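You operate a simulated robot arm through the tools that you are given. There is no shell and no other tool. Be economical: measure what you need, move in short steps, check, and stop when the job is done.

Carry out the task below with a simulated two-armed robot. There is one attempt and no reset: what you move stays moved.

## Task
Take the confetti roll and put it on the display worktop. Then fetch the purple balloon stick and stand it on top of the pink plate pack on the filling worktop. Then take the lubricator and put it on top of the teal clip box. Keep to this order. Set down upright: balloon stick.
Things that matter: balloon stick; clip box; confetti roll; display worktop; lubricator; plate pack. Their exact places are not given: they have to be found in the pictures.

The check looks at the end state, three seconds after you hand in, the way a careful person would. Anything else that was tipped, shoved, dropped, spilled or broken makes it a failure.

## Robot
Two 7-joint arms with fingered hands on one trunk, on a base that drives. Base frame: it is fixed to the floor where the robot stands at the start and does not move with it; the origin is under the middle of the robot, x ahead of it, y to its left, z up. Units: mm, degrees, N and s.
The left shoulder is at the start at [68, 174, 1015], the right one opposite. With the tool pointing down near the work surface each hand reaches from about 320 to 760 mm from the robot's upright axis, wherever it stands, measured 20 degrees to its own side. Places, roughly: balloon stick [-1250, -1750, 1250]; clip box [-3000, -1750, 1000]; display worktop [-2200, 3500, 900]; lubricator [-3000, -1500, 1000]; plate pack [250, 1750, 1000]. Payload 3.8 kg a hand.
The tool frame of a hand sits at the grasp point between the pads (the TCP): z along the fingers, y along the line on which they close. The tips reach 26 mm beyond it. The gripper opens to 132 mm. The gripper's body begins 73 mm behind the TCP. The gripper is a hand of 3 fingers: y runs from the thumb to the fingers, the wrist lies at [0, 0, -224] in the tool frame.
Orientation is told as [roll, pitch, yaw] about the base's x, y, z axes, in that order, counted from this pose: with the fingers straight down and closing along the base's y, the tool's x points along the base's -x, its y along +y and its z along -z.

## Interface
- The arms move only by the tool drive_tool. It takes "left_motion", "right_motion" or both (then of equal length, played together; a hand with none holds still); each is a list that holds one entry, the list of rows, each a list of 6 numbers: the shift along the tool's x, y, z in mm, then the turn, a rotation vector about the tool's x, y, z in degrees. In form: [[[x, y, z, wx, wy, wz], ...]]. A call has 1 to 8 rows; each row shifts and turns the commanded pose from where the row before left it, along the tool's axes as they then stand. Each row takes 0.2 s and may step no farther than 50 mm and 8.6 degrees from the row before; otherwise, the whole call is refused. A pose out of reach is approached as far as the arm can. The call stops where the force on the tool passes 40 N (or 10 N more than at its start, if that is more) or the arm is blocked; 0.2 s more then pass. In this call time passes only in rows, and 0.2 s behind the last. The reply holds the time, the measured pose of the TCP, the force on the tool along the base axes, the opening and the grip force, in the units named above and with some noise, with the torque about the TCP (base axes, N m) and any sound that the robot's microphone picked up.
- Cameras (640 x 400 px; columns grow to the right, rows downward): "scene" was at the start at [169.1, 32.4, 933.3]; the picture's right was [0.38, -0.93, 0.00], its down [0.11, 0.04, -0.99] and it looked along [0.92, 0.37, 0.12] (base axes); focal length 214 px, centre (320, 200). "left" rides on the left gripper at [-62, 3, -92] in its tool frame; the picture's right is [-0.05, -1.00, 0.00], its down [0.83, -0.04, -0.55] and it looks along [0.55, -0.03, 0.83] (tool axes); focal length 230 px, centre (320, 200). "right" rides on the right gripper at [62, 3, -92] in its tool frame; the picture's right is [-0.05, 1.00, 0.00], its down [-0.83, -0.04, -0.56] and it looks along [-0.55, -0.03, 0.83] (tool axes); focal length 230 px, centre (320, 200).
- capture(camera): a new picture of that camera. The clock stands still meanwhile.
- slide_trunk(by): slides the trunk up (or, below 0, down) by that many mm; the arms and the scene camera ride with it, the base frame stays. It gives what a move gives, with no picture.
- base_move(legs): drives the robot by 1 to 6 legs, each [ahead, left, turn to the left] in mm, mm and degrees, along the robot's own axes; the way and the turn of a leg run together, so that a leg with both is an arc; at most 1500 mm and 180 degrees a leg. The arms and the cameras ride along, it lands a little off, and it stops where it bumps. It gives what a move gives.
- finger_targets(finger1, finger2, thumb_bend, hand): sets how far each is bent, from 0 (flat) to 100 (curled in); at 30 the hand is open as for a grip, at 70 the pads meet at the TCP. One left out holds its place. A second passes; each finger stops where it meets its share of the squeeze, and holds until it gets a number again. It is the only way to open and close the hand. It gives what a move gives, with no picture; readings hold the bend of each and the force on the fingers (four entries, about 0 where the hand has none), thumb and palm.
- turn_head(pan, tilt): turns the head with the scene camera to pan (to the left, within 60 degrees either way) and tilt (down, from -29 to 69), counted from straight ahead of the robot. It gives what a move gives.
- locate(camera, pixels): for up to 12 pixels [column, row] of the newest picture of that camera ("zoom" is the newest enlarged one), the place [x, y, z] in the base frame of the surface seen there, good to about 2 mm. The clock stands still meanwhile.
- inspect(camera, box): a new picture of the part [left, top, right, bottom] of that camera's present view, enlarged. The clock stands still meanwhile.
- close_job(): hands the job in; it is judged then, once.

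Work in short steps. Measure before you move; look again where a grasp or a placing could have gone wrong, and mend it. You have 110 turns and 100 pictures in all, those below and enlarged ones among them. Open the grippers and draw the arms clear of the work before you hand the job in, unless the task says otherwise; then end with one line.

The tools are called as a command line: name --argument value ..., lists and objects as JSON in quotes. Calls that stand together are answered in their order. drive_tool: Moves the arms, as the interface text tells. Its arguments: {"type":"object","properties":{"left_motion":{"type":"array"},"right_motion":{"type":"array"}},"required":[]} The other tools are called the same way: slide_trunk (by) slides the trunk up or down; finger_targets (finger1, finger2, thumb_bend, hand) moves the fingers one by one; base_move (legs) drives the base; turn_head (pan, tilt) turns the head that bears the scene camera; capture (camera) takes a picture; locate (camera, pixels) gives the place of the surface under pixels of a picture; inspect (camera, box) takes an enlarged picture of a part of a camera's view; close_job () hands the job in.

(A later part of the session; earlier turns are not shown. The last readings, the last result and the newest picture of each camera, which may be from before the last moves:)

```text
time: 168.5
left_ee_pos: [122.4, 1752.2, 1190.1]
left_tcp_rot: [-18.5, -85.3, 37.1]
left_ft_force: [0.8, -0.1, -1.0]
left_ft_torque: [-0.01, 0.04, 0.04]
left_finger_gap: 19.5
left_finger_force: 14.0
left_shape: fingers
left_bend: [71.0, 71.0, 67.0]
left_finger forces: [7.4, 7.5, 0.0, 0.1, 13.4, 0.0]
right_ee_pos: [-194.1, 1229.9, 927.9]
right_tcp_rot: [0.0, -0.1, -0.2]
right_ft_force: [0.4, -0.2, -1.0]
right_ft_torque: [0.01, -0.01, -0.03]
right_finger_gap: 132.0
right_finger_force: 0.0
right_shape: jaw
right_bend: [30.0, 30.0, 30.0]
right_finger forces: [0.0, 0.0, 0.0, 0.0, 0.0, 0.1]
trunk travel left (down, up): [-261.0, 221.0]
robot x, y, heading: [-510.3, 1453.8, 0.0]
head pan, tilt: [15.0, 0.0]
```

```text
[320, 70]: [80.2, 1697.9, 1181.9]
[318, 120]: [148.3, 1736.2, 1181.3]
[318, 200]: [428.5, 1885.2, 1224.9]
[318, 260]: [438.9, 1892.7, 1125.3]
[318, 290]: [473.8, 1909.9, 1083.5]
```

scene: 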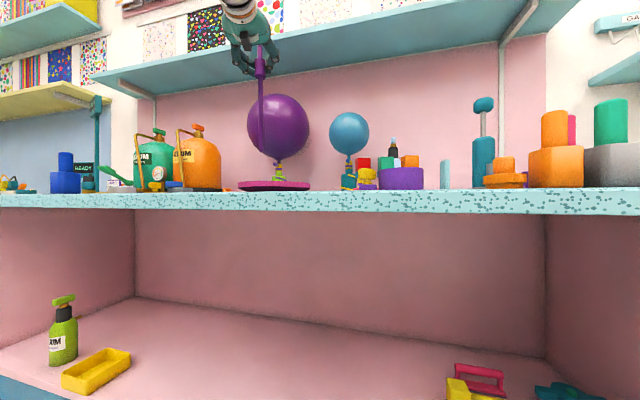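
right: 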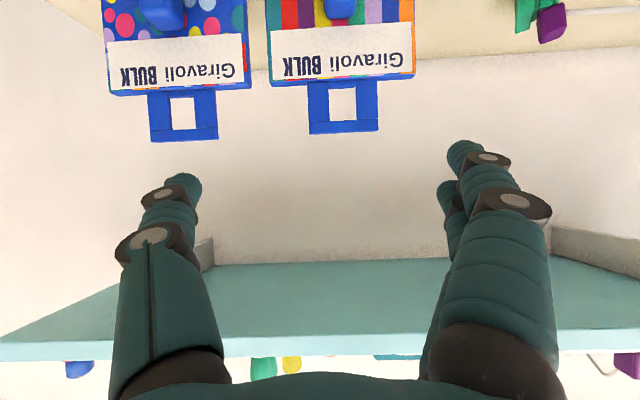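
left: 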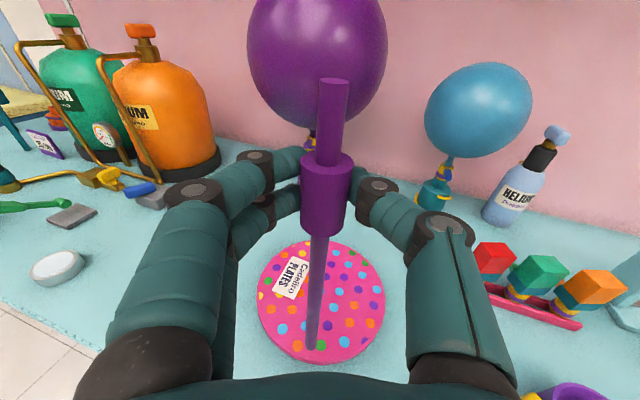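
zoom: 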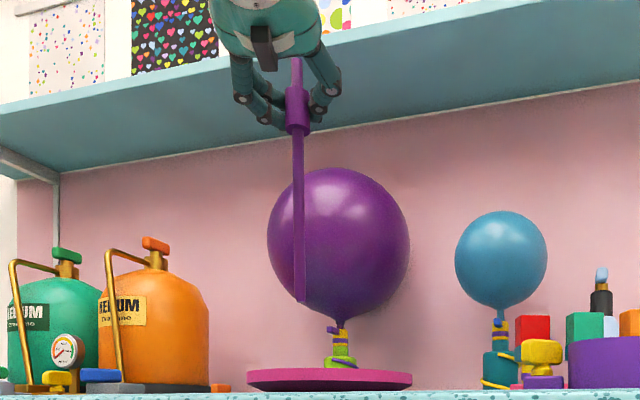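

The stick is now upright within about 0.6° (front x 128 at all heights). I move the base 92 ahead to bring the foot over the pack and re-measure.

base_move --legs '[[92, -5, 0]]'

slide_trunk --by -60

capture --camera "left"

locate --camera "left" --pixels '[[333, 110], [325, 200], [319, 250], [316, 290], [312, 330], [310, 343], [321, 290], [311, 290]]'

```text
time: 169.6
left_ee_pos: [213.6, 1748.2, 1188.8]
left_tcp_rot: [-18.2, -85.3, 36.8]
left_ft_force: [0.5, -0.6, -0.7]
left_ft_torque: [0.01, 0.01, -0.01]
left_finger_gap: 19.5
left_finger_force: 13.8
left_shape: fingers
left_bend: [71.0, 71.0, 67.0]
left_finger forces: [7.3, 7.6, 0.0, 0.0, 13.6, 0.0]
right_ee_pos: [-101.5, 1224.5, 928.4]
right_tcp_rot: [0.0, 0.0, -0.2]
right_ft_force: [0.3, -0.3, -1.0]
right_ft_torque: [-0.01, -0.02, -0.03]
right_finger_gap: 132.0
right_finger_force: 0.0
right_shape: jaw
right_bend: [30.0, 30.0, 30.0]
right_finger forces: [0.0, 0.1, 0.0, 0.0, 0.1, 0.1]
trunk travel left (down, up): [-261.0, 221.0]
robot x, y, heading: [-420.1, 1447.8, -0.5]
head pan, tilt: [15.0, 0.0]
```

```text
time: 170.6
left_ee_pos: [212.2, 1746.9, 1130.1]
left_tcp_rot: [-18.6, -85.3, 37.3]
left_ft_force: [-0.2, 1.0, -0.7]
left_ft_torque: [-0.02, 0.01, -0.03]
left_finger_gap: 19.5
left_finger_force: 14.1
left_shape: fingers
left_bend: [71.0, 71.0, 67.0]
left_finger forces: [7.4, 7.6, 0.0, 0.0, 13.5, 0.1]
right_ee_pos: [-103.6, 1223.5, 868.2]
right_tcp_rot: [-0.1, 0.0, -0.2]
right_ft_force: [0.0, 0.2, 0.3]
right_ft_torque: [0.01, -0.01, -0.01]
right_finger_gap: 131.9
right_finger_force: 0.0
right_shape: jaw
right_bend: [30.0, 30.0, 30.0]
right_finger forces: [0.0, 0.0, 0.0, 0.0, 0.0, 0.0]
trunk travel left (down, up): [-201.0, 281.0]
robot x, y, heading: [-416.5, 1445.8, 0.0]
head pan, tilt: [15.0, 0.0]
```

```text
28 pictures are left
```

left: 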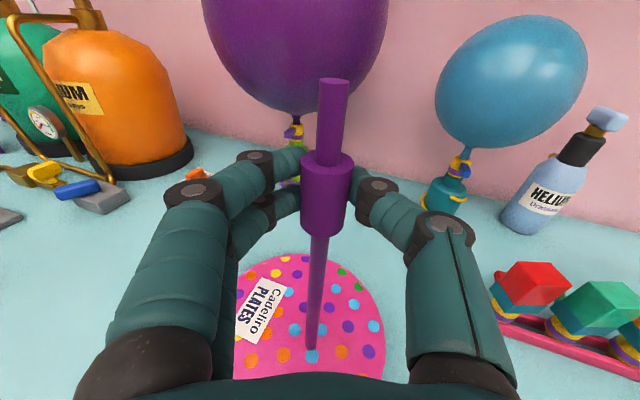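

```text
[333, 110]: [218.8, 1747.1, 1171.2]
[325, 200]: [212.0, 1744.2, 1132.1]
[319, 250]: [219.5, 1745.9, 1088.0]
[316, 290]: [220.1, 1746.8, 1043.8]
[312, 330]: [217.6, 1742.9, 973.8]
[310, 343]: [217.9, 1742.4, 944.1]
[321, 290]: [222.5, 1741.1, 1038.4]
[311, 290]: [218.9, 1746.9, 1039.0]
```

Foot is over the dots, clear of the label, ~18 mm above the top. I correct the remaining 1° sideways lean and lower 14 mm.

drive_tool --left_motion '[[[0, 0, 0, 0, 0, 1.0]]]'

slide_trunk --by -13

capture --camera "left"

locate --camera "left" --pixels '[[333, 110], [332, 130], [319, 250], [316, 290], [312, 330], [310, 345], [310, 352], [340, 352]]'

```text
time: 171.0
left_ee_pos: [212.8, 1747.2, 1129.2]
left_tcp_rot: [-6.6, -85.5, 25.3]
left_ft_force: [-0.3, -0.3, 0.2]
left_ft_torque: [0.03, -0.02, 0.01]
left_finger_gap: 19.3
left_finger_force: 14.1
left_shape: fingers
left_bend: [71.0, 71.0, 67.0]
left_finger forces: [7.4, 7.5, 0.0, 0.0, 13.5, 0.0]
right_ee_pos: [-103.1, 1224.0, 869.5]
right_tcp_rot: [0.1, -0.1, -0.1]
right_ft_force: [0.3, -0.5, 0.6]
right_ft_torque: [0.0, 0.02, 0.0]
right_finger_gap: 131.7
right_finger_force: 0.1
right_shape: jaw
right_bend: [30.0, 30.0, 30.0]
right_finger forces: [0.0, 0.0, 0.1, 0.0, 0.1, 0.0]
trunk travel left (down, up): [-201.0, 281.0]
robot x, y, heading: [-418.3, 1448.5, -0.2]
head pan, tilt: [15.0, 0.0]
```

```text
time: 171.7
left_ee_pos: [212.6, 1748.1, 1118.5]
left_tcp_rot: [-7.2, -85.8, 25.9]
left_ft_force: [0.2, 0.0, 10.8]
left_ft_torque: [0.03, -0.18, -0.01]
left_finger_gap: 19.3
left_finger_force: 14.7
left_shape: fingers
left_bend: [71.0, 71.0, 67.0]
left_finger forces: [7.5, 7.7, 0.0, 0.1, 13.8, 0.0]
right_ee_pos: [-103.1, 1223.6, 856.0]
right_tcp_rot: [0.0, -0.1, -0.1]
right_ft_force: [0.3, -0.5, 0.6]
right_ft_torque: [-0.02, 0.0, 0.02]
right_finger_gap: 131.8
right_finger_force: 0.0
right_shape: jaw
right_bend: [30.0, 30.0, 30.0]
right_finger forces: [0.0, 0.0, 0.1, 0.0, 0.0, 0.1]
trunk travel left (down, up): [-188.0, 294.0]
robot x, y, heading: [-419.1, 1449.7, -0.5]
head pan, tilt: [15.0, 0.0]
```

```text
27 pictures are left
```

left: 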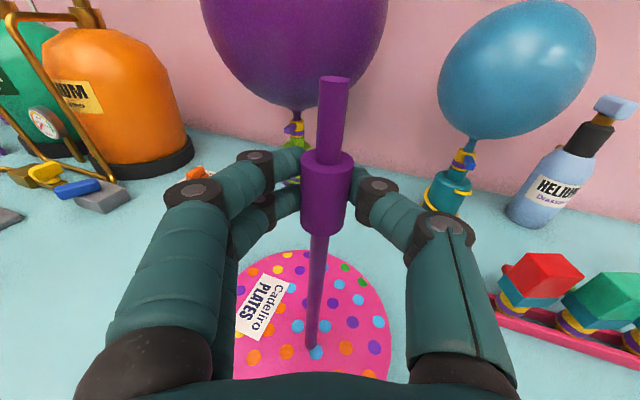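

```text
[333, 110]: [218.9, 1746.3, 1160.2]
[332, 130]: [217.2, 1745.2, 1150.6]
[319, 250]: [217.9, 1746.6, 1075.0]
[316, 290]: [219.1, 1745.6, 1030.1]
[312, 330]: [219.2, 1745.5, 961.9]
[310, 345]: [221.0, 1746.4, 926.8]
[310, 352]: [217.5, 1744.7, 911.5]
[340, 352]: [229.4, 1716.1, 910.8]
```

Contact (10.8 N) and the stick is vertical within 1 mm over 230. I ease up 2 mm to unload, then open in small steps.

slide_trunk --by 2

finger_targets --hand "left" --finger1 68 --finger2 68 --thumb_bend 64

capture --camera "left"

```text
time: 172.2
left_ee_pos: [212.9, 1746.9, 1119.4]
left_tcp_rot: [-6.2, -85.6, 24.8]
left_ft_force: [0.6, 0.5, 7.7]
left_ft_torque: [0.04, -0.17, -0.02]
left_finger_gap: 19.4
left_finger_force: 13.8
left_shape: fingers
left_bend: [71.0, 71.0, 67.0]
left_finger forces: [7.5, 7.8, 0.1, 0.0, 13.8, 0.0]
right_ee_pos: [-102.6, 1224.0, 857.9]
right_tcp_rot: [0.0, 0.0, -0.1]
right_ft_force: [0.1, 0.2, -0.4]
right_ft_torque: [0.02, 0.01, -0.02]
right_finger_gap: 131.9
right_finger_force: 0.0
right_shape: jaw
right_bend: [30.0, 30.0, 30.0]
right_finger forces: [0.1, 0.0, 0.0, 0.1, 0.0, 0.0]
trunk travel left (down, up): [-190.0, 292.0]
robot x, y, heading: [-420.3, 1446.9, -0.1]
head pan, tilt: [15.0, 0.0]
```

```text
time: 173.2
left_ee_pos: [213.1, 1748.2, 1117.8]
left_tcp_rot: [-6.3, -85.5, 24.8]
left_ft_force: [0.1, -1.1, 1.8]
left_ft_torque: [0.0, 0.01, -0.03]
left_finger_gap: 22.2
left_finger_force: 3.3
left_shape: fingers
left_bend: [66.0, 66.0, 63.0]
left_finger forces: [1.4, 1.7, 0.0, 0.1, 2.7, 0.0]
right_ee_pos: [-102.2, 1224.2, 857.0]
right_tcp_rot: [0.0, -0.2, -0.2]
right_ft_force: [-0.9, -0.2, 0.0]
right_ft_torque: [-0.01, -0.04, -0.01]
right_finger_gap: 132.0
right_finger_force: 0.0
right_shape: jaw
right_bend: [30.0, 30.0, 30.0]
right_finger forces: [0.0, 0.1, 0.0, 0.0, 0.0, 0.0]
trunk travel left (down, up): [-190.0, 292.0]
robot x, y, heading: [-421.1, 1448.5, -0.5]
head pan, tilt: [15.0, 0.0]
```

```text
26 pictures are left
```

left: 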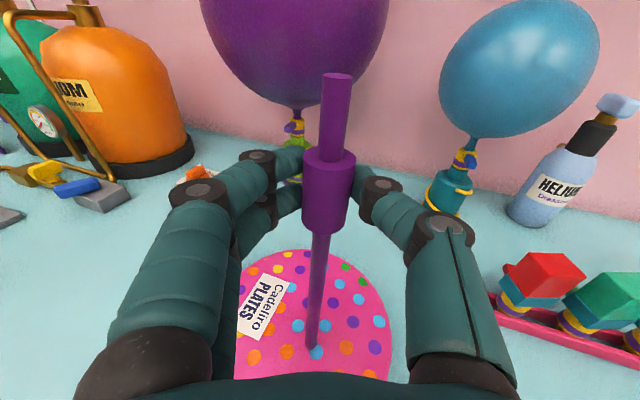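

Grip is down to 3 N. I check the verticality before the final release.

locate --camera "left" --pixels '[[336, 90], [335, 110], [333, 135], [321, 250], [318, 290], [314, 330], [312, 345]]'

finger_targets --hand "left" --finger1 63 --finger2 63 --thumb_bend 60

capture --camera "left"

locate --camera "left" --pixels '[[336, 90], [335, 110], [333, 135], [321, 250], [318, 290], [314, 330], [312, 345]]'

```text
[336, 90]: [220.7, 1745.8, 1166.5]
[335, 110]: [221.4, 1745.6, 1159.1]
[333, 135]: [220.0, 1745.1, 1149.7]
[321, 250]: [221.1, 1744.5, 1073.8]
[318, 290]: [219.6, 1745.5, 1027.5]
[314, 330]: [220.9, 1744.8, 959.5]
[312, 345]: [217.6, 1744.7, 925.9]
```

```text
time: 174.2
left_ee_pos: [213.4, 1747.6, 1118.0]
left_tcp_rot: [-6.5, -85.5, 25.0]
left_ft_force: [0.2, 0.2, 1.0]
left_ft_torque: [-0.01, -0.01, 0.02]
left_finger_gap: 29.6
left_finger_force: 0.0
left_shape: fingers
left_bend: [63.0, 63.0, 60.0]
left_finger forces: [0.0, 0.0, 0.1, 0.0, 0.0, 0.1]
right_ee_pos: [-102.7, 1223.7, 856.5]
right_tcp_rot: [0.0, -0.1, -0.2]
right_ft_force: [-0.2, -0.5, 0.2]
right_ft_torque: [0.01, 0.01, -0.01]
right_finger_gap: 131.7
right_finger_force: 0.0
right_shape: jaw
right_bend: [30.0, 30.0, 30.0]
right_finger forces: [0.0, 0.0, 0.1, 0.0, 0.0, 0.0]
trunk travel left (down, up): [-190.0, 292.0]
robot x, y, heading: [-421.8, 1449.9, -0.4]
head pan, tilt: [15.0, 0.0]
```

```text
25 pictures are left
```

left: 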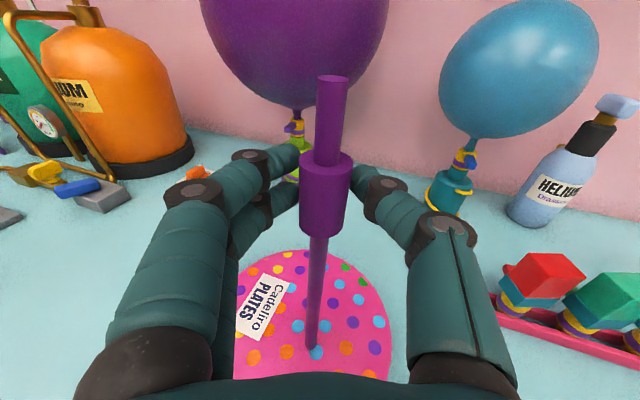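

```text
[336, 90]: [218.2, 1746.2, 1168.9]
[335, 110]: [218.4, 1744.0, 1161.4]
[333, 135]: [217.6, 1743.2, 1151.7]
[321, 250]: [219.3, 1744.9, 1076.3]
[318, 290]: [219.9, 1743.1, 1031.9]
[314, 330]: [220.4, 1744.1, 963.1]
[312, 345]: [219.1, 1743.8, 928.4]
```

The stick stands on its own. I open wide and withdraw straight back along the hand's line with the base.

finger_targets --hand "left" --finger1 40 --finger2 40 --thumb_bend 40

base_move --legs '[[-190, -62, 0], [-250, 0, 0]]'

capture --camera "scene"

```text
time: 175.2
left_ee_pos: [213.7, 1747.7, 1118.6]
left_tcp_rot: [-6.4, -85.4, 24.9]
left_ft_force: [0.1, -0.7, -0.9]
left_ft_torque: [0.05, 0.02, -0.02]
left_finger_gap: 100.9
left_finger_force: 0.1
left_shape: fingers
left_bend: [40.0, 40.0, 40.0]
left_finger forces: [0.1, 0.0, 0.0, 0.0, 0.0, 0.0]
right_ee_pos: [-102.8, 1224.6, 857.2]
right_tcp_rot: [0.0, -0.2, -0.2]
right_ft_force: [-0.1, 0.1, 0.3]
right_ft_torque: [-0.06, 0.01, -0.02]
right_finger_gap: 131.9
right_finger_force: 0.2
right_shape: jaw
right_bend: [30.0, 30.0, 30.0]
right_finger forces: [0.0, 0.0, 0.0, 0.0, 0.0, 0.0]
trunk travel left (down, up): [-190.0, 292.0]
robot x, y, heading: [-421.6, 1449.1, -0.2]
head pan, tilt: [15.0, 0.0]
```

```text
time: 178.2
left_ee_pos: [-228.2, 1687.1, 1118.9]
left_tcp_rot: [-6.4, -85.5, 24.9]
left_ft_force: [0.5, 0.2, 0.6]
left_ft_torque: [-0.02, 0.01, 0.03]
left_finger_gap: 100.8
left_finger_force: 0.0
left_shape: fingers
left_bend: [40.0, 40.0, 40.0]
left_finger forces: [0.0, 0.0, 0.1, 0.0, 0.0, 0.0]
right_ee_pos: [-544.5, 1164.5, 858.4]
right_tcp_rot: [0.0, -0.2, -0.2]
right_ft_force: [0.9, -0.2, 0.5]
right_ft_torque: [-0.01, -0.04, 0.01]
right_finger_gap: 131.9
right_finger_force: 0.0
right_shape: jaw
right_bend: [30.0, 30.0, 30.0]
right_finger forces: [0.1, 0.0, 0.1, 0.1, 0.1, 0.0]
trunk travel left (down, up): [-190.0, 292.0]
robot x, y, heading: [-864.5, 1389.2, -0.1]
head pan, tilt: [15.0, 0.0]
```

```text
24 pictures are left
```

scene: 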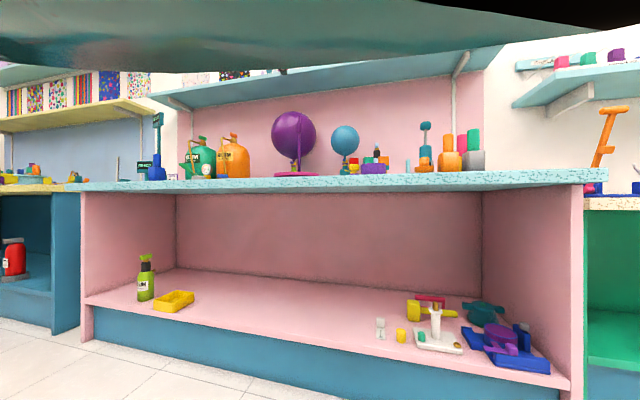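

The balloon stick stands alone on the pack at (297,155). Now for the lubricator: I raise the trunk, turn and drive toward (−1950, −500) and look.

slide_trunk --by 180

base_move --legs '[[0, 0, -120], [1100, 0, 0], [1000, 0, 0], [0, 0, -10]]'

turn_head --pan 0 --tilt 8

capture --camera "scene"

```text
time: 180.2
left_ee_pos: [-227.9, 1686.1, 1298.6]
left_tcp_rot: [-5.8, -85.5, 24.5]
left_ft_force: [-0.9, 0.2, 0.3]
left_ft_torque: [-0.02, 0.02, 0.01]
left_finger_gap: 101.0
left_finger_force: 0.1
left_shape: fingers
left_bend: [40.0, 40.0, 40.0]
left_finger forces: [0.0, 0.0, 0.0, 0.1, 0.1, 0.1]
right_ee_pos: [-543.6, 1163.1, 1037.3]
right_tcp_rot: [0.0, -0.1, -0.3]
right_ft_force: [1.1, -0.1, -0.2]
right_ft_torque: [-0.01, 0.0, -0.02]
right_finger_gap: 132.2
right_finger_force: 0.1
right_shape: jaw
right_bend: [30.0, 30.0, 30.0]
right_finger forces: [0.1, 0.0, 0.0, 0.0, 0.0, 0.1]
trunk travel left (down, up): [-370.0, 112.0]
robot x, y, heading: [-861.7, 1391.2, -0.2]
head pan, tilt: [15.0, 0.0]
```

```text
time: 196.3
left_ee_pos: [-2076.3, -1121.9, 1299.1]
left_tcp_rot: [-6.2, -85.5, -104.7]
left_ft_force: [-0.7, 1.2, -0.1]
left_ft_torque: [-0.02, -0.01, 0.02]
left_finger_gap: 101.2
left_finger_force: 0.1
left_shape: fingers
left_bend: [40.0, 40.0, 40.0]
left_finger forces: [0.1, 0.0, 0.0, 0.0, 0.0, 0.0]
right_ee_pos: [-2280.1, -547.0, 1038.4]
right_tcp_rot: [0.0, -0.1, -129.5]
right_ft_force: [0.5, -0.6, -0.1]
right_ft_torque: [-0.02, 0.03, -0.05]
right_finger_gap: 131.7
right_finger_force: 0.1
right_shape: jaw
right_bend: [30.0, 30.0, 30.0]
right_finger forces: [0.0, 0.0, 0.0, 0.0, 0.0, 0.0]
trunk travel left (down, up): [-370.0, 112.0]
robot x, y, heading: [-1904.2, -446.1, -129.7]
head pan, tilt: [15.0, 0.0]
```

```text
time: 197.1
left_ee_pos: [-2075.1, -1121.6, 1298.6]
left_tcp_rot: [-6.2, -85.5, -104.5]
left_ft_force: [0.3, 0.0, 0.0]
left_ft_torque: [0.0, -0.01, 0.01]
left_finger_gap: 101.0
left_finger_force: 0.0
left_shape: fingers
left_bend: [40.0, 40.0, 40.0]
left_finger forces: [0.0, 0.1, 0.0, 0.0, 0.1, 0.0]
right_ee_pos: [-2278.2, -546.5, 1038.5]
right_tcp_rot: [-0.1, -0.2, -129.7]
right_ft_force: [0.1, -0.1, 0.3]
right_ft_torque: [-0.01, 0.01, -0.01]
right_finger_gap: 131.8
right_finger_force: 0.1
right_shape: jaw
right_bend: [30.0, 30.0, 30.0]
right_finger forces: [0.1, 0.0, 0.0, 0.0, 0.0, 0.0]
trunk travel left (down, up): [-370.0, 112.0]
robot x, y, heading: [-1904.8, -444.6, -129.6]
head pan, tilt: [0.0, 8.0]
```

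```text
23 pictures are left
```

scene: 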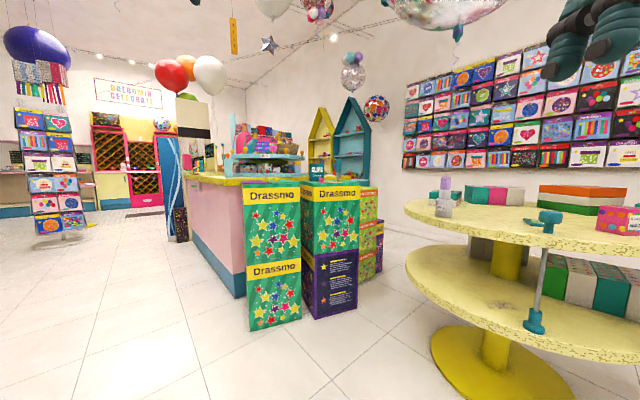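

Lubricator and clip box should lie near (345,170), on the counter behind the green stacks. I zoom there.

inspect --camera "scene" --box '[170, 100, 410, 250]'

locate --camera "zoom" --pixels '[[240, 130], [330, 160], [380, 190], [405, 190], [200, 180], [385, 155], [450, 240], [230, 235], [270, 240]]'

locate --camera "scene" --pixels '[[445, 185], [430, 210], [245, 325], [310, 315], [355, 290], [536, 320], [550, 215], [490, 195], [470, 360]]'

```text
2.67 times, centred on (290, 175) of scene
```

zoom: 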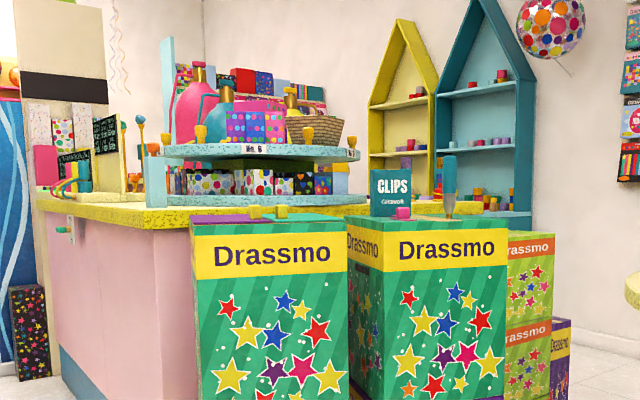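

```text
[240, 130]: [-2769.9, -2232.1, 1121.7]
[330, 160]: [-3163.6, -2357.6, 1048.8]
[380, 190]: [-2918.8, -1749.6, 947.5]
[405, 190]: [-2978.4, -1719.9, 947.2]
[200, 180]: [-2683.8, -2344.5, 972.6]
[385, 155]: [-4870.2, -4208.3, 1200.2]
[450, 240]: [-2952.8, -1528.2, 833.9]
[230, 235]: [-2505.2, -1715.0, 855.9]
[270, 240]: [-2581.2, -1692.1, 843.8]
```

```text
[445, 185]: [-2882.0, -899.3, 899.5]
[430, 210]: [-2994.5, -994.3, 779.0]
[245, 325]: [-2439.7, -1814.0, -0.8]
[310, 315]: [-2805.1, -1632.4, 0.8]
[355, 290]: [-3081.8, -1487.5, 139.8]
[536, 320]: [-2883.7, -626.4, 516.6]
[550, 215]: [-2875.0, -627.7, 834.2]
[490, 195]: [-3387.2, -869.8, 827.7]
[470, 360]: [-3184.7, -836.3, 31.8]
```

The teal CLIPS box is at ≈(−2950,−1735) and a teal bottle (lubricator) at zoom (449,185) stands on the stack before it. I fold the left hand down and drive nearer.

drive_tool --left_motion '[[[33, 0, -2.5, 0, 8.5, 0], [33, 0, -2.5, 0, 8.5, 0], [33, 0, -2.5, 0, 8.5, 0], [33, 0, -2.5, 0, 8.5, 0], [33, 0, -2.5, 0, 8.5, 0], [33, 0, -2.5, 0, 8.5, 0], [33, 0, -2.5, 0, 8.5, 0], [33, 0, -2.5, 0, 8.5, 0]]]'

base_move --legs '[[650, 0, 0]]'

turn_head --pan 0 --tilt 12

capture --camera "scene"

```text
time: 198.9
left_ee_pos: [-2022.0, -976.4, 1103.8]
left_tcp_rot: [-0.5, -17.4, -110.7]
left_ft_force: [0.1, -0.1, 0.7]
left_ft_torque: [0.01, 0.0, 0.01]
left_finger_gap: 100.9
left_finger_force: 0.1
left_shape: fingers
left_bend: [40.0, 40.0, 40.0]
left_finger forces: [0.0, 0.1, 0.1, 0.0, 0.0, 0.0]
right_ee_pos: [-2278.6, -545.8, 1037.5]
right_tcp_rot: [0.0, -0.2, -129.6]
right_ft_force: [-0.2, -0.9, -1.3]
right_ft_torque: [-0.01, 0.01, 0.0]
right_finger_gap: 132.0
right_finger_force: 0.0
right_shape: jaw
right_bend: [30.0, 30.0, 30.0]
right_finger forces: [0.0, 0.0, 0.0, 0.1, 0.1, 0.1]
trunk travel left (down, up): [-370.0, 112.0]
robot x, y, heading: [-1904.5, -446.5, -129.6]
head pan, tilt: [0.0, 8.0]
```

```text
time: 202.5
left_ee_pos: [-2441.4, -1481.2, 1104.0]
left_tcp_rot: [-0.5, -17.5, -110.7]
left_ft_force: [-0.4, 0.1, -0.1]
left_ft_torque: [0.0, -0.03, -0.01]
left_finger_gap: 101.3
left_finger_force: 0.0
left_shape: fingers
left_bend: [40.0, 40.0, 40.0]
left_finger forces: [0.0, 0.0, 0.0, 0.1, 0.1, 0.0]
right_ee_pos: [-2698.3, -1051.2, 1037.5]
right_tcp_rot: [0.1, -0.1, -129.7]
right_ft_force: [-1.2, -0.3, -0.5]
right_ft_torque: [0.01, 0.01, 0.0]
right_finger_gap: 131.8
right_finger_force: 0.0
right_shape: jaw
right_bend: [30.0, 30.0, 30.0]
right_finger forces: [0.0, 0.0, 0.0, 0.0, 0.1, 0.1]
trunk travel left (down, up): [-370.0, 112.0]
robot x, y, heading: [-2321.7, -948.9, -129.7]
head pan, tilt: [0.0, 8.0]
```

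```text
time: 203.2
left_ee_pos: [-2442.9, -1480.2, 1103.0]
left_tcp_rot: [-0.4, -17.5, -110.7]
left_ft_force: [-0.1, -0.7, -1.3]
left_ft_torque: [0.01, -0.01, -0.02]
left_finger_gap: 100.9
left_finger_force: 0.1
left_shape: fingers
left_bend: [40.0, 40.0, 40.0]
left_finger forces: [0.0, 0.1, 0.1, 0.0, 0.0, 0.0]
right_ee_pos: [-2698.8, -1051.2, 1038.2]
right_tcp_rot: [0.0, -0.1, -129.7]
right_ft_force: [-0.4, 0.2, -0.3]
right_ft_torque: [0.0, -0.04, 0.0]
right_finger_gap: 131.9
right_finger_force: 0.1
right_shape: jaw
right_bend: [30.0, 30.0, 30.0]
right_finger forces: [0.0, 0.1, 0.1, 0.0, 0.0, 0.0]
trunk travel left (down, up): [-370.0, 112.0]
robot x, y, heading: [-2326.0, -950.8, -129.7]
head pan, tilt: [0.0, 12.0]
```

```text
21 pictures are left
```

scene: 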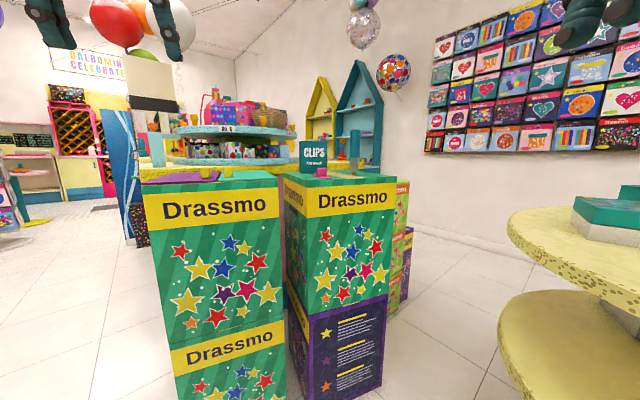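

I zoom on the CLIPS box and lubricator at (335,155).

inspect --camera "scene" --box '[270, 110, 410, 210]'

locate --camera "zoom" --pixels '[[135, 160], [260, 160], [200, 145], [240, 270], [388, 140], [388, 170], [388, 200], [388, 240], [402, 220], [310, 245], [375, 220], [200, 200]]'

```text
4.00 times, centred on (340, 160) of scene
```

zoom: 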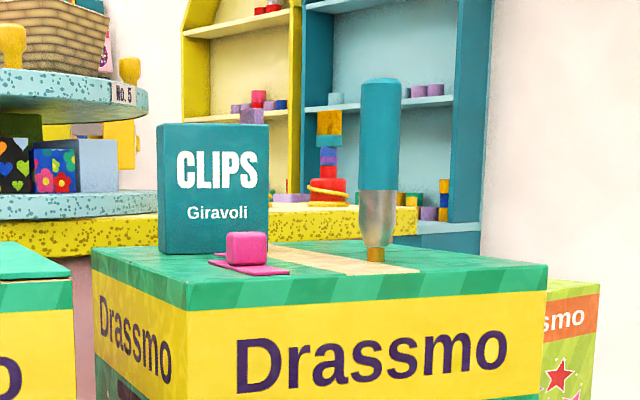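

```text
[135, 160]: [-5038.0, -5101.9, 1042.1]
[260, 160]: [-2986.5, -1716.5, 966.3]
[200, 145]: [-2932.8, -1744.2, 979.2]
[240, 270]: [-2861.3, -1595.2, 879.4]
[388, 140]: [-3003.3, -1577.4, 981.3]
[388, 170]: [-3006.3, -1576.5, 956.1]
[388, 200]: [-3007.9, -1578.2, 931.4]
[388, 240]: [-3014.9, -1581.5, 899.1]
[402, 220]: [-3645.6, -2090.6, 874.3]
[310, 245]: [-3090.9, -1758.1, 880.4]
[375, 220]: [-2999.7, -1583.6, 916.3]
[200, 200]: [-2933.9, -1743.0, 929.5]
```

Lubricator: body ø≈38 (z 945–1035) standing on its nozzle at ≈(−3012,−1587); CLIPS box about 97 wide, top ≈1000. I raise the trunk and drive to (−2680,−1190), heading −108, for the right hand.

slide_trunk --by 110

base_move --legs '[[410, -119, 0], [0, 0, 21.7]]'

turn_head --pan -12 --tilt 18

capture --camera "scene"

```text
time: 204.6
left_ee_pos: [-2439.3, -1479.5, 1219.9]
left_tcp_rot: [-0.8, -18.4, -110.5]
left_ft_force: [-0.9, 0.3, -0.6]
left_ft_torque: [0.01, -0.01, 0.02]
left_finger_gap: 101.0
left_finger_force: 0.1
left_shape: fingers
left_bend: [40.0, 40.0, 40.0]
left_finger forces: [0.0, 0.0, 0.0, 0.0, 0.1, 0.0]
right_ee_pos: [-2698.3, -1051.1, 1147.0]
right_tcp_rot: [0.0, 0.0, -129.7]
right_ft_force: [-0.9, 1.3, 0.2]
right_ft_torque: [-0.02, -0.02, 0.02]
right_finger_gap: 132.0
right_finger_force: 0.1
right_shape: jaw
right_bend: [30.0, 30.0, 30.0]
right_finger forces: [0.0, 0.0, 0.0, 0.1, 0.1, 0.0]
trunk travel left (down, up): [-480.0, 2.0]
robot x, y, heading: [-2320.9, -949.3, -129.8]
head pan, tilt: [0.0, 12.0]
```

```text
time: 208.3
left_ee_pos: [-2589.3, -1723.1, 1220.0]
left_tcp_rot: [-0.8, -18.3, -89.1]
left_ft_force: [0.4, -0.2, 0.2]
left_ft_torque: [0.01, 0.0, 0.01]
left_finger_gap: 101.4
left_finger_force: 0.0
left_shape: fingers
left_bend: [40.0, 40.0, 40.0]
left_finger forces: [0.0, 0.0, 0.1, 0.0, 0.0, 0.0]
right_ee_pos: [-2987.7, -1420.1, 1148.4]
right_tcp_rot: [0.1, -0.1, -108.1]
right_ft_force: [0.5, -0.2, 0.0]
right_ft_torque: [0.04, 0.05, 0.02]
right_finger_gap: 131.7
right_finger_force: 0.1
right_shape: jaw
right_bend: [30.0, 30.0, 30.0]
right_finger forces: [0.1, 0.0, 0.1, 0.0, 0.0, 0.0]
trunk travel left (down, up): [-480.0, 2.0]
robot x, y, heading: [-2673.1, -1191.4, -108.1]
head pan, tilt: [0.0, 12.0]
```

```text
time: 209.1
left_ee_pos: [-2589.5, -1722.8, 1220.4]
left_tcp_rot: [-0.8, -18.3, -89.1]
left_ft_force: [0.1, -0.3, -0.4]
left_ft_torque: [0.04, 0.02, 0.02]
left_finger_gap: 100.7
left_finger_force: 0.1
left_shape: fingers
left_bend: [40.0, 40.0, 40.0]
left_finger forces: [0.0, 0.0, 0.1, 0.0, 0.0, 0.0]
right_ee_pos: [-2986.4, -1420.2, 1148.5]
right_tcp_rot: [0.0, 0.0, -108.0]
right_ft_force: [0.2, 0.9, 0.5]
right_ft_torque: [-0.01, 0.02, -0.04]
right_finger_gap: 132.0
right_finger_force: 0.0
right_shape: jaw
right_bend: [30.0, 30.0, 30.0]
right_finger forces: [0.0, 0.0, 0.1, 0.0, 0.0, 0.1]
trunk travel left (down, up): [-480.0, 2.0]
robot x, y, heading: [-2677.6, -1191.3, -108.2]
head pan, tilt: [-12.0, 18.0]
```

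```text
19 pictures are left
```

scene: 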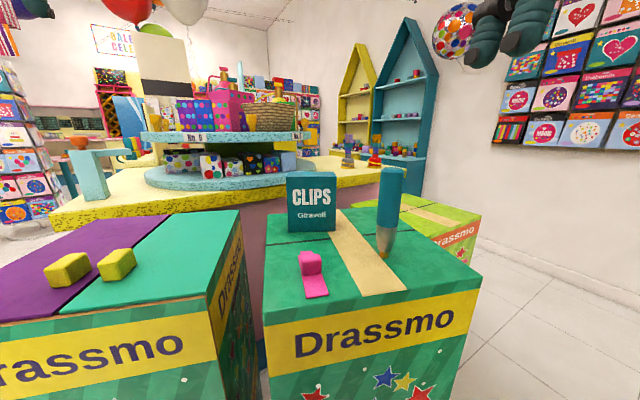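

Good view of box, pink clip and lubricator. I zoom and measure them exactly.

inspect --camera "scene" --box '[275, 155, 425, 270]'

locate --camera "zoom" --pixels '[[60, 82], [252, 75], [75, 70], [240, 66], [150, 72], [150, 200], [490, 60], [460, 120], [535, 120], [495, 200], [470, 330], [490, 425]]'

```text
3.48 times, centred on (350, 212) of scene
```

zoom: 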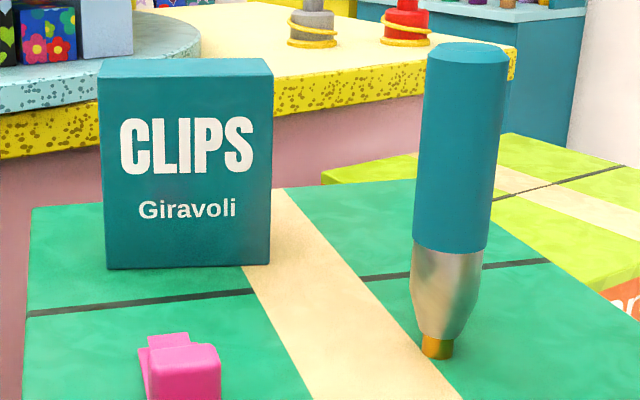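

```text
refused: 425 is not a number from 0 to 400
```

locate --camera "zoom" --pixels '[[105, 68], [268, 70], [115, 62], [258, 61], [185, 66], [185, 260], [468, 50], [425, 150], [497, 150], [458, 150], [445, 290], [437, 345]]'

```text
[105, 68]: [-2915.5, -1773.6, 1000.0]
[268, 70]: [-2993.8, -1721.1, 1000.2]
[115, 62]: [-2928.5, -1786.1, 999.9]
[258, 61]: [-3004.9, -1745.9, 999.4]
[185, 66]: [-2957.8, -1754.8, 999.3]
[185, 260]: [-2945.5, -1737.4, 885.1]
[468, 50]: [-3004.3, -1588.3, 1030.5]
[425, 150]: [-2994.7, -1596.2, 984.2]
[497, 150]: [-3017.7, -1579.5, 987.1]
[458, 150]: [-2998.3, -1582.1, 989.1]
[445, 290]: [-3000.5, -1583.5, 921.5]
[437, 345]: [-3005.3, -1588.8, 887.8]
```

I sample the box top for its depth and the lubricator's top.

locate --camera "zoom" --pixels '[[185, 75], [185, 71], [185, 62], [185, 59], [185, 85], [120, 61], [100, 66], [270, 66], [470, 45], [440, 46], [495, 46], [185, 345]]'

```text
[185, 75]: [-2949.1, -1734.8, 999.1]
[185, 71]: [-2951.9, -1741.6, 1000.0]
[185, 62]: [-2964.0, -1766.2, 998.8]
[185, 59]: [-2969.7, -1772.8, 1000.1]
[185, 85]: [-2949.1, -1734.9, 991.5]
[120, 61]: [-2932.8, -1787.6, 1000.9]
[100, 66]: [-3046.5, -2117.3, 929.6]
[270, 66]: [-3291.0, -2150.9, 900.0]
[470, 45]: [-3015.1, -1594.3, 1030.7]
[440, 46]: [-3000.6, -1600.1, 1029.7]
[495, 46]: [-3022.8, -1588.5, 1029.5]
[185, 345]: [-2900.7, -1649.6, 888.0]
```

Box top centre ≈ (−2962,−1756,1000), 97×44; lubricator axis ≈ (−3013.5,−1594), top 1030. I move the right hand over the lubricator at its present height and look.

drive_tool --right_motion '[[[-43.5, 7, 0, 0, 0, 0], [-43.5, 7, 0, 0, 0, 0], [-43.5, 7, 0, 0, 0, 0], [-43.5, 7, 0, 0, 0, 0], [0, 0, 25, 0, 0, 0]]]'

capture --camera "right"

```text
time: 210.3
left_ee_pos: [-2590.2, -1723.3, 1219.6]
left_tcp_rot: [-0.8, -18.3, -89.1]
left_ft_force: [-1.2, 0.2, 0.2]
left_ft_torque: [0.01, 0.0, 0.0]
left_finger_gap: 101.1
left_finger_force: 0.0
left_shape: fingers
left_bend: [40.0, 40.0, 40.0]
left_finger forces: [0.1, 0.0, 0.0, 0.1, 0.0, 0.0]
right_ee_pos: [-3014.9, -1595.2, 1122.8]
right_tcp_rot: [0.1, -0.2, -108.1]
right_ft_force: [0.5, -0.1, -0.4]
right_ft_torque: [-0.01, 0.01, -0.03]
right_finger_gap: 132.1
right_finger_force: 0.2
right_shape: jaw
right_bend: [30.0, 30.0, 30.0]
right_finger forces: [0.0, 0.0, 0.1, 0.0, 0.1, 0.1]
trunk travel left (down, up): [-480.0, 2.0]
robot x, y, heading: [-2677.0, -1189.6, -107.9]
head pan, tilt: [-12.0, 18.0]
```

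```text
17 pictures are left
```

right: 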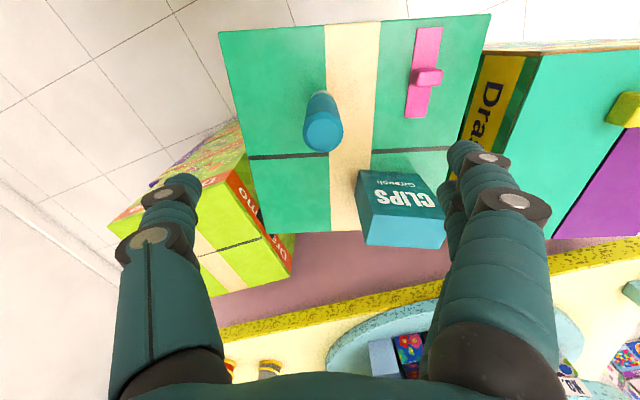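

I measure lubricator top and box top from this near view.

locate --camera "right" --pixels '[[324, 131], [308, 133], [339, 131], [324, 118], [324, 147], [370, 215], [440, 220], [372, 241], [440, 243], [403, 231]]'

```text
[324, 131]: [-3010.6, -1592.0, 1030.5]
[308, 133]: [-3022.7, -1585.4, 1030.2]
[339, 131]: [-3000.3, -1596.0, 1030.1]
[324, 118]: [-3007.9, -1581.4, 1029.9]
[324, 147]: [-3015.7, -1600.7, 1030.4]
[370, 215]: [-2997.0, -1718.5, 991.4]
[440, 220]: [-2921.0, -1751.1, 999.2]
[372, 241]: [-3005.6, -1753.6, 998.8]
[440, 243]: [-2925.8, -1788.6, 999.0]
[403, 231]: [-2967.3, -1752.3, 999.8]
```

Offsets are 5 and 2 mm; I correct them and descend to TCP z ≈ 992 with the hand open.

drive_tool --right_motion '[[[5, 2, 20, 0, 0, 0], [0, 0, 28, 0, 0, 0], [0, 0, 28, 0, 0, 0], [0, 0, 28, 0, 0, 0], [0, 0, 27, 0, 0, 0]]]'

capture --camera "right"

```text
time: 211.5
left_ee_pos: [-2589.4, -1723.5, 1219.3]
left_tcp_rot: [-0.9, -18.3, -89.0]
left_ft_force: [0.9, -0.6, -0.5]
left_ft_torque: [0.03, 0.02, 0.01]
left_finger_gap: 100.9
left_finger_force: 0.1
left_shape: fingers
left_bend: [40.0, 40.0, 40.0]
left_finger forces: [0.1, 0.0, 0.1, 0.0, 0.0, 0.0]
right_ee_pos: [-3010.9, -1590.6, 989.7]
right_tcp_rot: [0.1, -0.1, -108.2]
right_ft_force: [0.7, -0.1, -0.3]
right_ft_torque: [-0.03, 0.0, 0.01]
right_finger_gap: 131.6
right_finger_force: 0.0
right_shape: jaw
right_bend: [30.0, 30.0, 30.0]
right_finger forces: [0.0, 0.1, 0.0, 0.0, 0.1, 0.0]
trunk travel left (down, up): [-480.0, 2.0]
robot x, y, heading: [-2676.6, -1190.9, -107.9]
head pan, tilt: [-12.0, 18.0]
```

```text
16 pictures are left
```

right: 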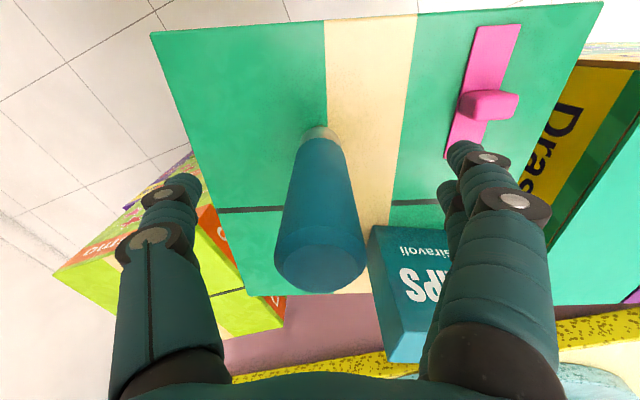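

The lubricator is centred between the fingers; I close.

finger_targets --hand "right" --finger1 67 --finger2 67 --thumb_bend 67

drive_tool --right_motion '[[[0, 0, -10, 0, 0, 0], [0, 0, -20, 0, 0, 0]]]'

capture --camera "right"

```text
time: 212.5
left_ee_pos: [-2590.0, -1722.8, 1220.7]
left_tcp_rot: [-0.8, -18.2, -89.1]
left_ft_force: [0.2, 0.4, 0.7]
left_ft_torque: [-0.01, -0.04, -0.02]
left_finger_gap: 101.1
left_finger_force: 0.0
left_shape: fingers
left_bend: [40.0, 40.0, 40.0]
left_finger forces: [0.0, 0.0, 0.0, 0.1, 0.1, 0.0]
right_ee_pos: [-3011.2, -1590.0, 992.1]
right_tcp_rot: [0.1, -0.1, -108.1]
right_ft_force: [-0.2, -0.9, -0.1]
right_ft_torque: [-0.03, -0.05, 0.01]
right_finger_gap: 26.5
right_finger_force: 6.4
right_shape: fingers
right_bend: [64.0, 61.0, 64.0]
right_finger forces: [2.0, 4.4, 0.0, 0.0, 6.5, 0.0]
trunk travel left (down, up): [-480.0, 2.0]
robot x, y, heading: [-2678.9, -1188.7, -108.2]
head pan, tilt: [-12.0, 18.0]
```

```text
time: 213.1
left_ee_pos: [-2589.8, -1722.7, 1220.2]
left_tcp_rot: [-0.9, -18.3, -89.1]
left_ft_force: [0.6, 0.5, 0.0]
left_ft_torque: [0.01, 0.03, 0.01]
left_finger_gap: 101.0
left_finger_force: 0.0
left_shape: fingers
left_bend: [40.0, 40.0, 40.0]
left_finger forces: [0.0, 0.1, 0.1, 0.0, 0.1, 0.0]
right_ee_pos: [-3010.2, -1590.1, 1022.6]
right_tcp_rot: [0.1, -0.1, -108.2]
right_ft_force: [0.7, -0.1, -2.0]
right_ft_torque: [0.01, -0.04, 0.01]
right_finger_gap: 26.8
right_finger_force: 6.4
right_shape: fingers
right_bend: [64.0, 61.0, 64.0]
right_finger forces: [2.0, 4.2, 0.0, 0.0, 6.5, 0.0]
trunk travel left (down, up): [-480.0, 2.0]
robot x, y, heading: [-2680.5, -1187.8, -108.3]
head pan, tilt: [-12.0, 18.0]
```

```text
15 pictures are left
```

right: 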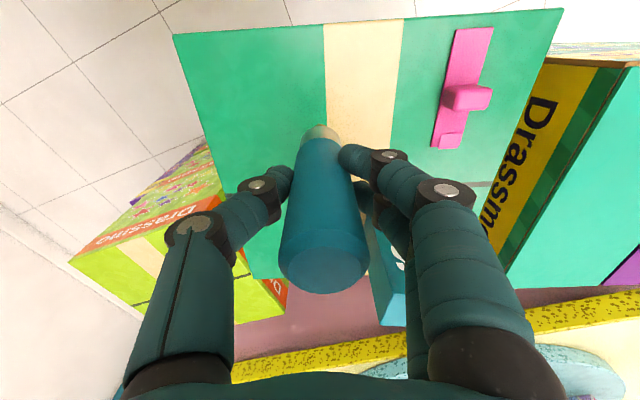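

It's lifted (about 2 N). I raise 130 mm more, then check its posture from the head camera.

drive_tool --right_motion '[[[0, 0, -33, 0, 0, 0], [0, 0, -33, 0, 0, 0], [0, 0, -33, 0, 0, 0], [0, 0, -33, 0, 0, 0], [-35, 24, 0, 0, 0, 0], [-35, 24, 0, 0, 0, 0], [-35, 24, 0, 0, 0, 0], [-34, 25, 0, 0, 0, 0]]]'

turn_head --pan -8 --tilt 5

capture --camera "scene"

```text
time: 214.9
left_ee_pos: [-2585.4, -1723.8, 1219.2]
left_tcp_rot: [-1.0, -18.3, -88.9]
left_ft_force: [0.9, -0.1, 0.8]
left_ft_torque: [0.02, 0.04, -0.01]
left_finger_gap: 101.2
left_finger_force: 0.1
left_shape: fingers
left_bend: [40.0, 40.0, 40.0]
left_finger forces: [0.1, 0.1, 0.1, 0.1, 0.0, 0.0]
right_ee_pos: [-2959.0, -1734.3, 1155.1]
right_tcp_rot: [-0.3, -0.4, -107.8]
right_ft_force: [0.4, 1.0, -3.0]
right_ft_torque: [0.01, -0.02, 0.01]
right_finger_gap: 25.7
right_finger_force: 6.6
right_shape: fingers
right_bend: [64.0, 61.0, 64.0]
right_finger forces: [2.1, 4.6, 0.1, 0.0, 6.4, 0.0]
right hand out of reach, approached as far as the arm can: row 8
trunk travel left (down, up): [-480.0, 2.0]
robot x, y, heading: [-2678.4, -1183.1, -108.0]
head pan, tilt: [-12.0, 18.0]
```

```text
time: 215.6
left_ee_pos: [-2590.5, -1724.5, 1219.4]
left_tcp_rot: [-0.8, -18.3, -89.2]
left_ft_force: [0.4, 0.7, -0.1]
left_ft_torque: [0.05, -0.01, 0.0]
left_finger_gap: 101.0
left_finger_force: 0.2
left_shape: fingers
left_bend: [40.0, 40.0, 40.0]
left_finger forces: [0.0, 0.0, 0.1, 0.1, 0.1, 0.0]
right_ee_pos: [-2962.0, -1735.3, 1154.6]
right_tcp_rot: [-0.1, -0.4, -107.5]
right_ft_force: [-0.4, 0.0, -2.4]
right_ft_torque: [0.03, -0.03, 0.02]
right_finger_gap: 25.9
right_finger_force: 6.3
right_shape: fingers
right_bend: [64.0, 61.0, 64.0]
right_finger forces: [2.1, 4.6, 0.0, 0.0, 6.4, 0.1]
trunk travel left (down, up): [-480.0, 2.0]
robot x, y, heading: [-2676.2, -1187.7, -108.5]
head pan, tilt: [-8.0, 5.0]
```

```text
14 pictures are left
```

scene: 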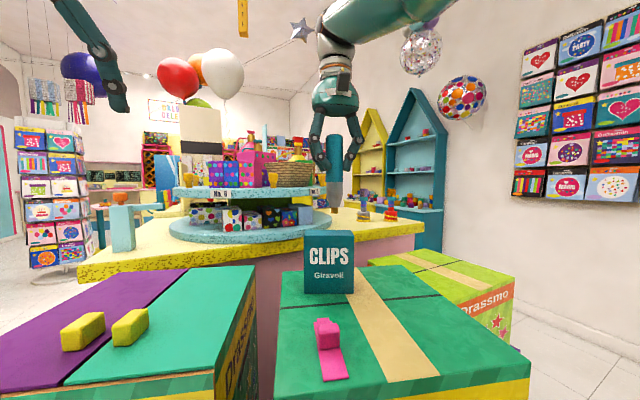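

Reach ended 18 mm short; the base will supply it. First I zoom to measure the tool's lean and foot.

inspect --camera "scene" --box '[280, 100, 400, 300]'

locate --camera "scene" --pixels '[[333, 145], [333, 160], [333, 175], [334, 185], [334, 200], [335, 207], [327, 170], [340, 170], [329, 195], [340, 195]]'

```text
2.00 times, centred on (340, 200) of scene
```

zoom: 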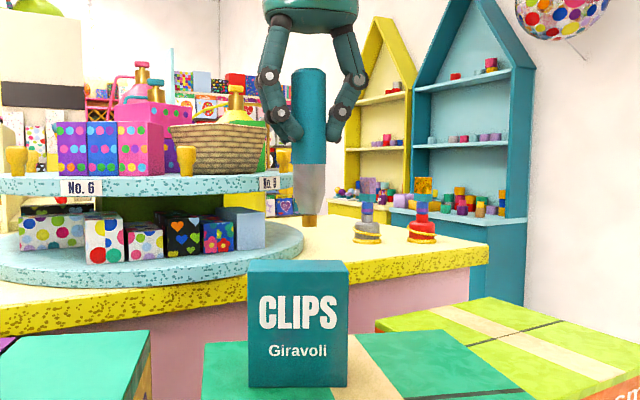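

```text
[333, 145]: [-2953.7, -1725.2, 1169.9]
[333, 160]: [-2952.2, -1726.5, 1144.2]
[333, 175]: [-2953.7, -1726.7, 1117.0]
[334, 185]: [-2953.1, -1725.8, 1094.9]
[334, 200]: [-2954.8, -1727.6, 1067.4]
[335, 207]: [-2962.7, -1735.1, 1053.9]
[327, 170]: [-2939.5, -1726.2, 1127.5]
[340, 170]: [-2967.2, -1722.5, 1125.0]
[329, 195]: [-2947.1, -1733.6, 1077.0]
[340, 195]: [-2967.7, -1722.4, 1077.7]
```

The tool hangs vertical; foot ≈ (−2966,−1741), z ≈ 1043. Since lowering may let the arm complete its commanded reach, I lower 18 mm first and re-measure.

slide_trunk --by -18

inspect --camera "scene" --box '[280, 100, 400, 300]'

locate --camera "zoom" --pixels '[[308, 100], [308, 150], [308, 195], [308, 215], [296, 150], [322, 150], [290, 255], [290, 262], [300, 245]]'

```text
time: 216.3
left_ee_pos: [-2588.7, -1721.2, 1202.7]
left_tcp_rot: [-0.9, -18.4, -89.1]
left_ft_force: [-0.1, -0.8, -0.2]
left_ft_torque: [-0.02, 0.02, -0.01]
left_finger_gap: 101.1
left_finger_force: 0.0
left_shape: fingers
left_bend: [40.0, 40.0, 40.0]
left_finger forces: [0.0, 0.0, 0.1, 0.0, 0.1, 0.0]
right_ee_pos: [-2966.6, -1744.4, 1097.3]
right_tcp_rot: [-0.1, 3.8, -108.1]
right_ft_force: [0.5, -0.6, 5.1]
right_ft_torque: [-0.06, 0.01, 0.02]
right_finger_gap: 25.1
right_finger_force: 7.5
right_shape: fingers
right_bend: [65.0, 63.0, 65.0]
right_finger forces: [2.6, 5.8, 0.0, 0.0, 7.4, 0.1]
trunk travel left (down, up): [-462.0, 20.0]
robot x, y, heading: [-2678.9, -1188.4, -108.0]
head pan, tilt: [-8.0, 5.0]
```

```text
2.00 times, centred on (340, 200) of scene
```

zoom: 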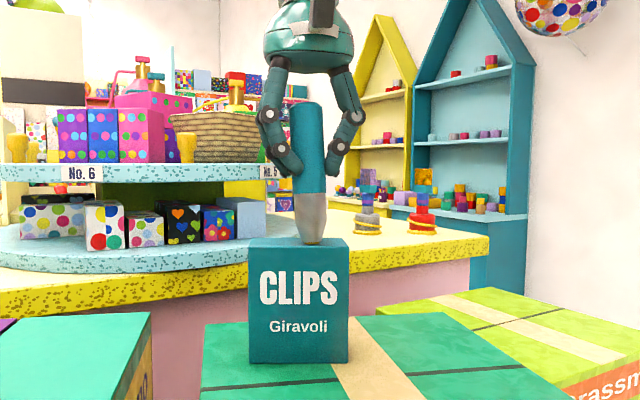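

```text
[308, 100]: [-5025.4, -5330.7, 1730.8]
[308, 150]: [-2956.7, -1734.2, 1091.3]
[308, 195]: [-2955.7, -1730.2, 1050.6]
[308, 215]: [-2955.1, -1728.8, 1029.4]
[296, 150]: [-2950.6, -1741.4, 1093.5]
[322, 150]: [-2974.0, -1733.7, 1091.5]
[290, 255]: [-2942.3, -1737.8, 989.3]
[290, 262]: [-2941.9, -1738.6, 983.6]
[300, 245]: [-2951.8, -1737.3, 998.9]
```

The arm snapped down to a reachable pose: the foot already rests on the box near its front edge with the tool leaning ~4°. I lift back with the trunk, pull the arm in to a comfortable reach, and will use the base instead.

slide_trunk --by 19

drive_tool --right_motion '[[[20, 0, 0, 0, 0, 0], [20, 0, 0, 0, 0, 0]]]'

inspect --camera "scene" --box '[280, 100, 400, 300]'

```text
time: 216.9
left_ee_pos: [-2588.0, -1725.1, 1219.1]
left_tcp_rot: [-0.9, -18.2, -88.9]
left_ft_force: [-0.7, -0.4, 1.0]
left_ft_torque: [0.03, 0.06, 0.0]
left_finger_gap: 101.0
left_finger_force: 0.1
left_shape: fingers
left_bend: [40.0, 40.0, 40.0]
left_finger forces: [0.0, 0.1, 0.0, 0.0, 0.0, 0.0]
right_ee_pos: [-2963.0, -1733.5, 1160.2]
right_tcp_rot: [-0.1, -0.4, -108.2]
right_ft_force: [1.0, -0.1, -2.4]
right_ft_torque: [0.01, -0.02, 0.02]
right_finger_gap: 25.1
right_finger_force: 6.5
right_shape: fingers
right_bend: [65.0, 62.0, 65.0]
right_finger forces: [2.3, 4.9, 0.0, 0.0, 5.9, 0.0]
trunk travel left (down, up): [-481.0, 1.0]
robot x, y, heading: [-2677.9, -1189.0, -108.2]
head pan, tilt: [-8.0, 5.0]
```

```text
time: 217.6
left_ee_pos: [-2589.6, -1723.0, 1219.9]
left_tcp_rot: [-0.7, -18.3, -89.1]
left_ft_force: [0.7, 0.1, 1.3]
left_ft_torque: [0.05, -0.02, 0.01]
left_finger_gap: 100.9
left_finger_force: 0.0
left_shape: fingers
left_bend: [40.0, 40.0, 40.0]
left_finger forces: [0.1, 0.0, 0.1, 0.1, 0.0, 0.1]
right_ee_pos: [-2959.1, -1730.9, 1165.6]
right_tcp_rot: [0.0, -0.4, -108.2]
right_ft_force: [-0.1, -0.6, -1.0]
right_ft_torque: [0.03, -0.02, -0.01]
right_finger_gap: 25.2
right_finger_force: 6.3
right_shape: fingers
right_bend: [65.0, 62.0, 65.0]
right_finger forces: [2.4, 4.9, 0.0, 0.0, 5.9, 0.0]
right hand out of reach, approached as far as the arm can: row 1, 2
trunk travel left (down, up): [-481.0, 1.0]
robot x, y, heading: [-2680.2, -1189.3, -108.0]
head pan, tilt: [-8.0, 5.0]
```

```text
2.00 times, centred on (340, 200) of scene
```

zoom: 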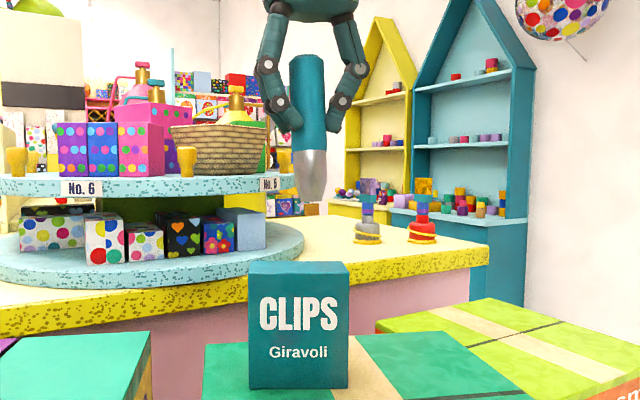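

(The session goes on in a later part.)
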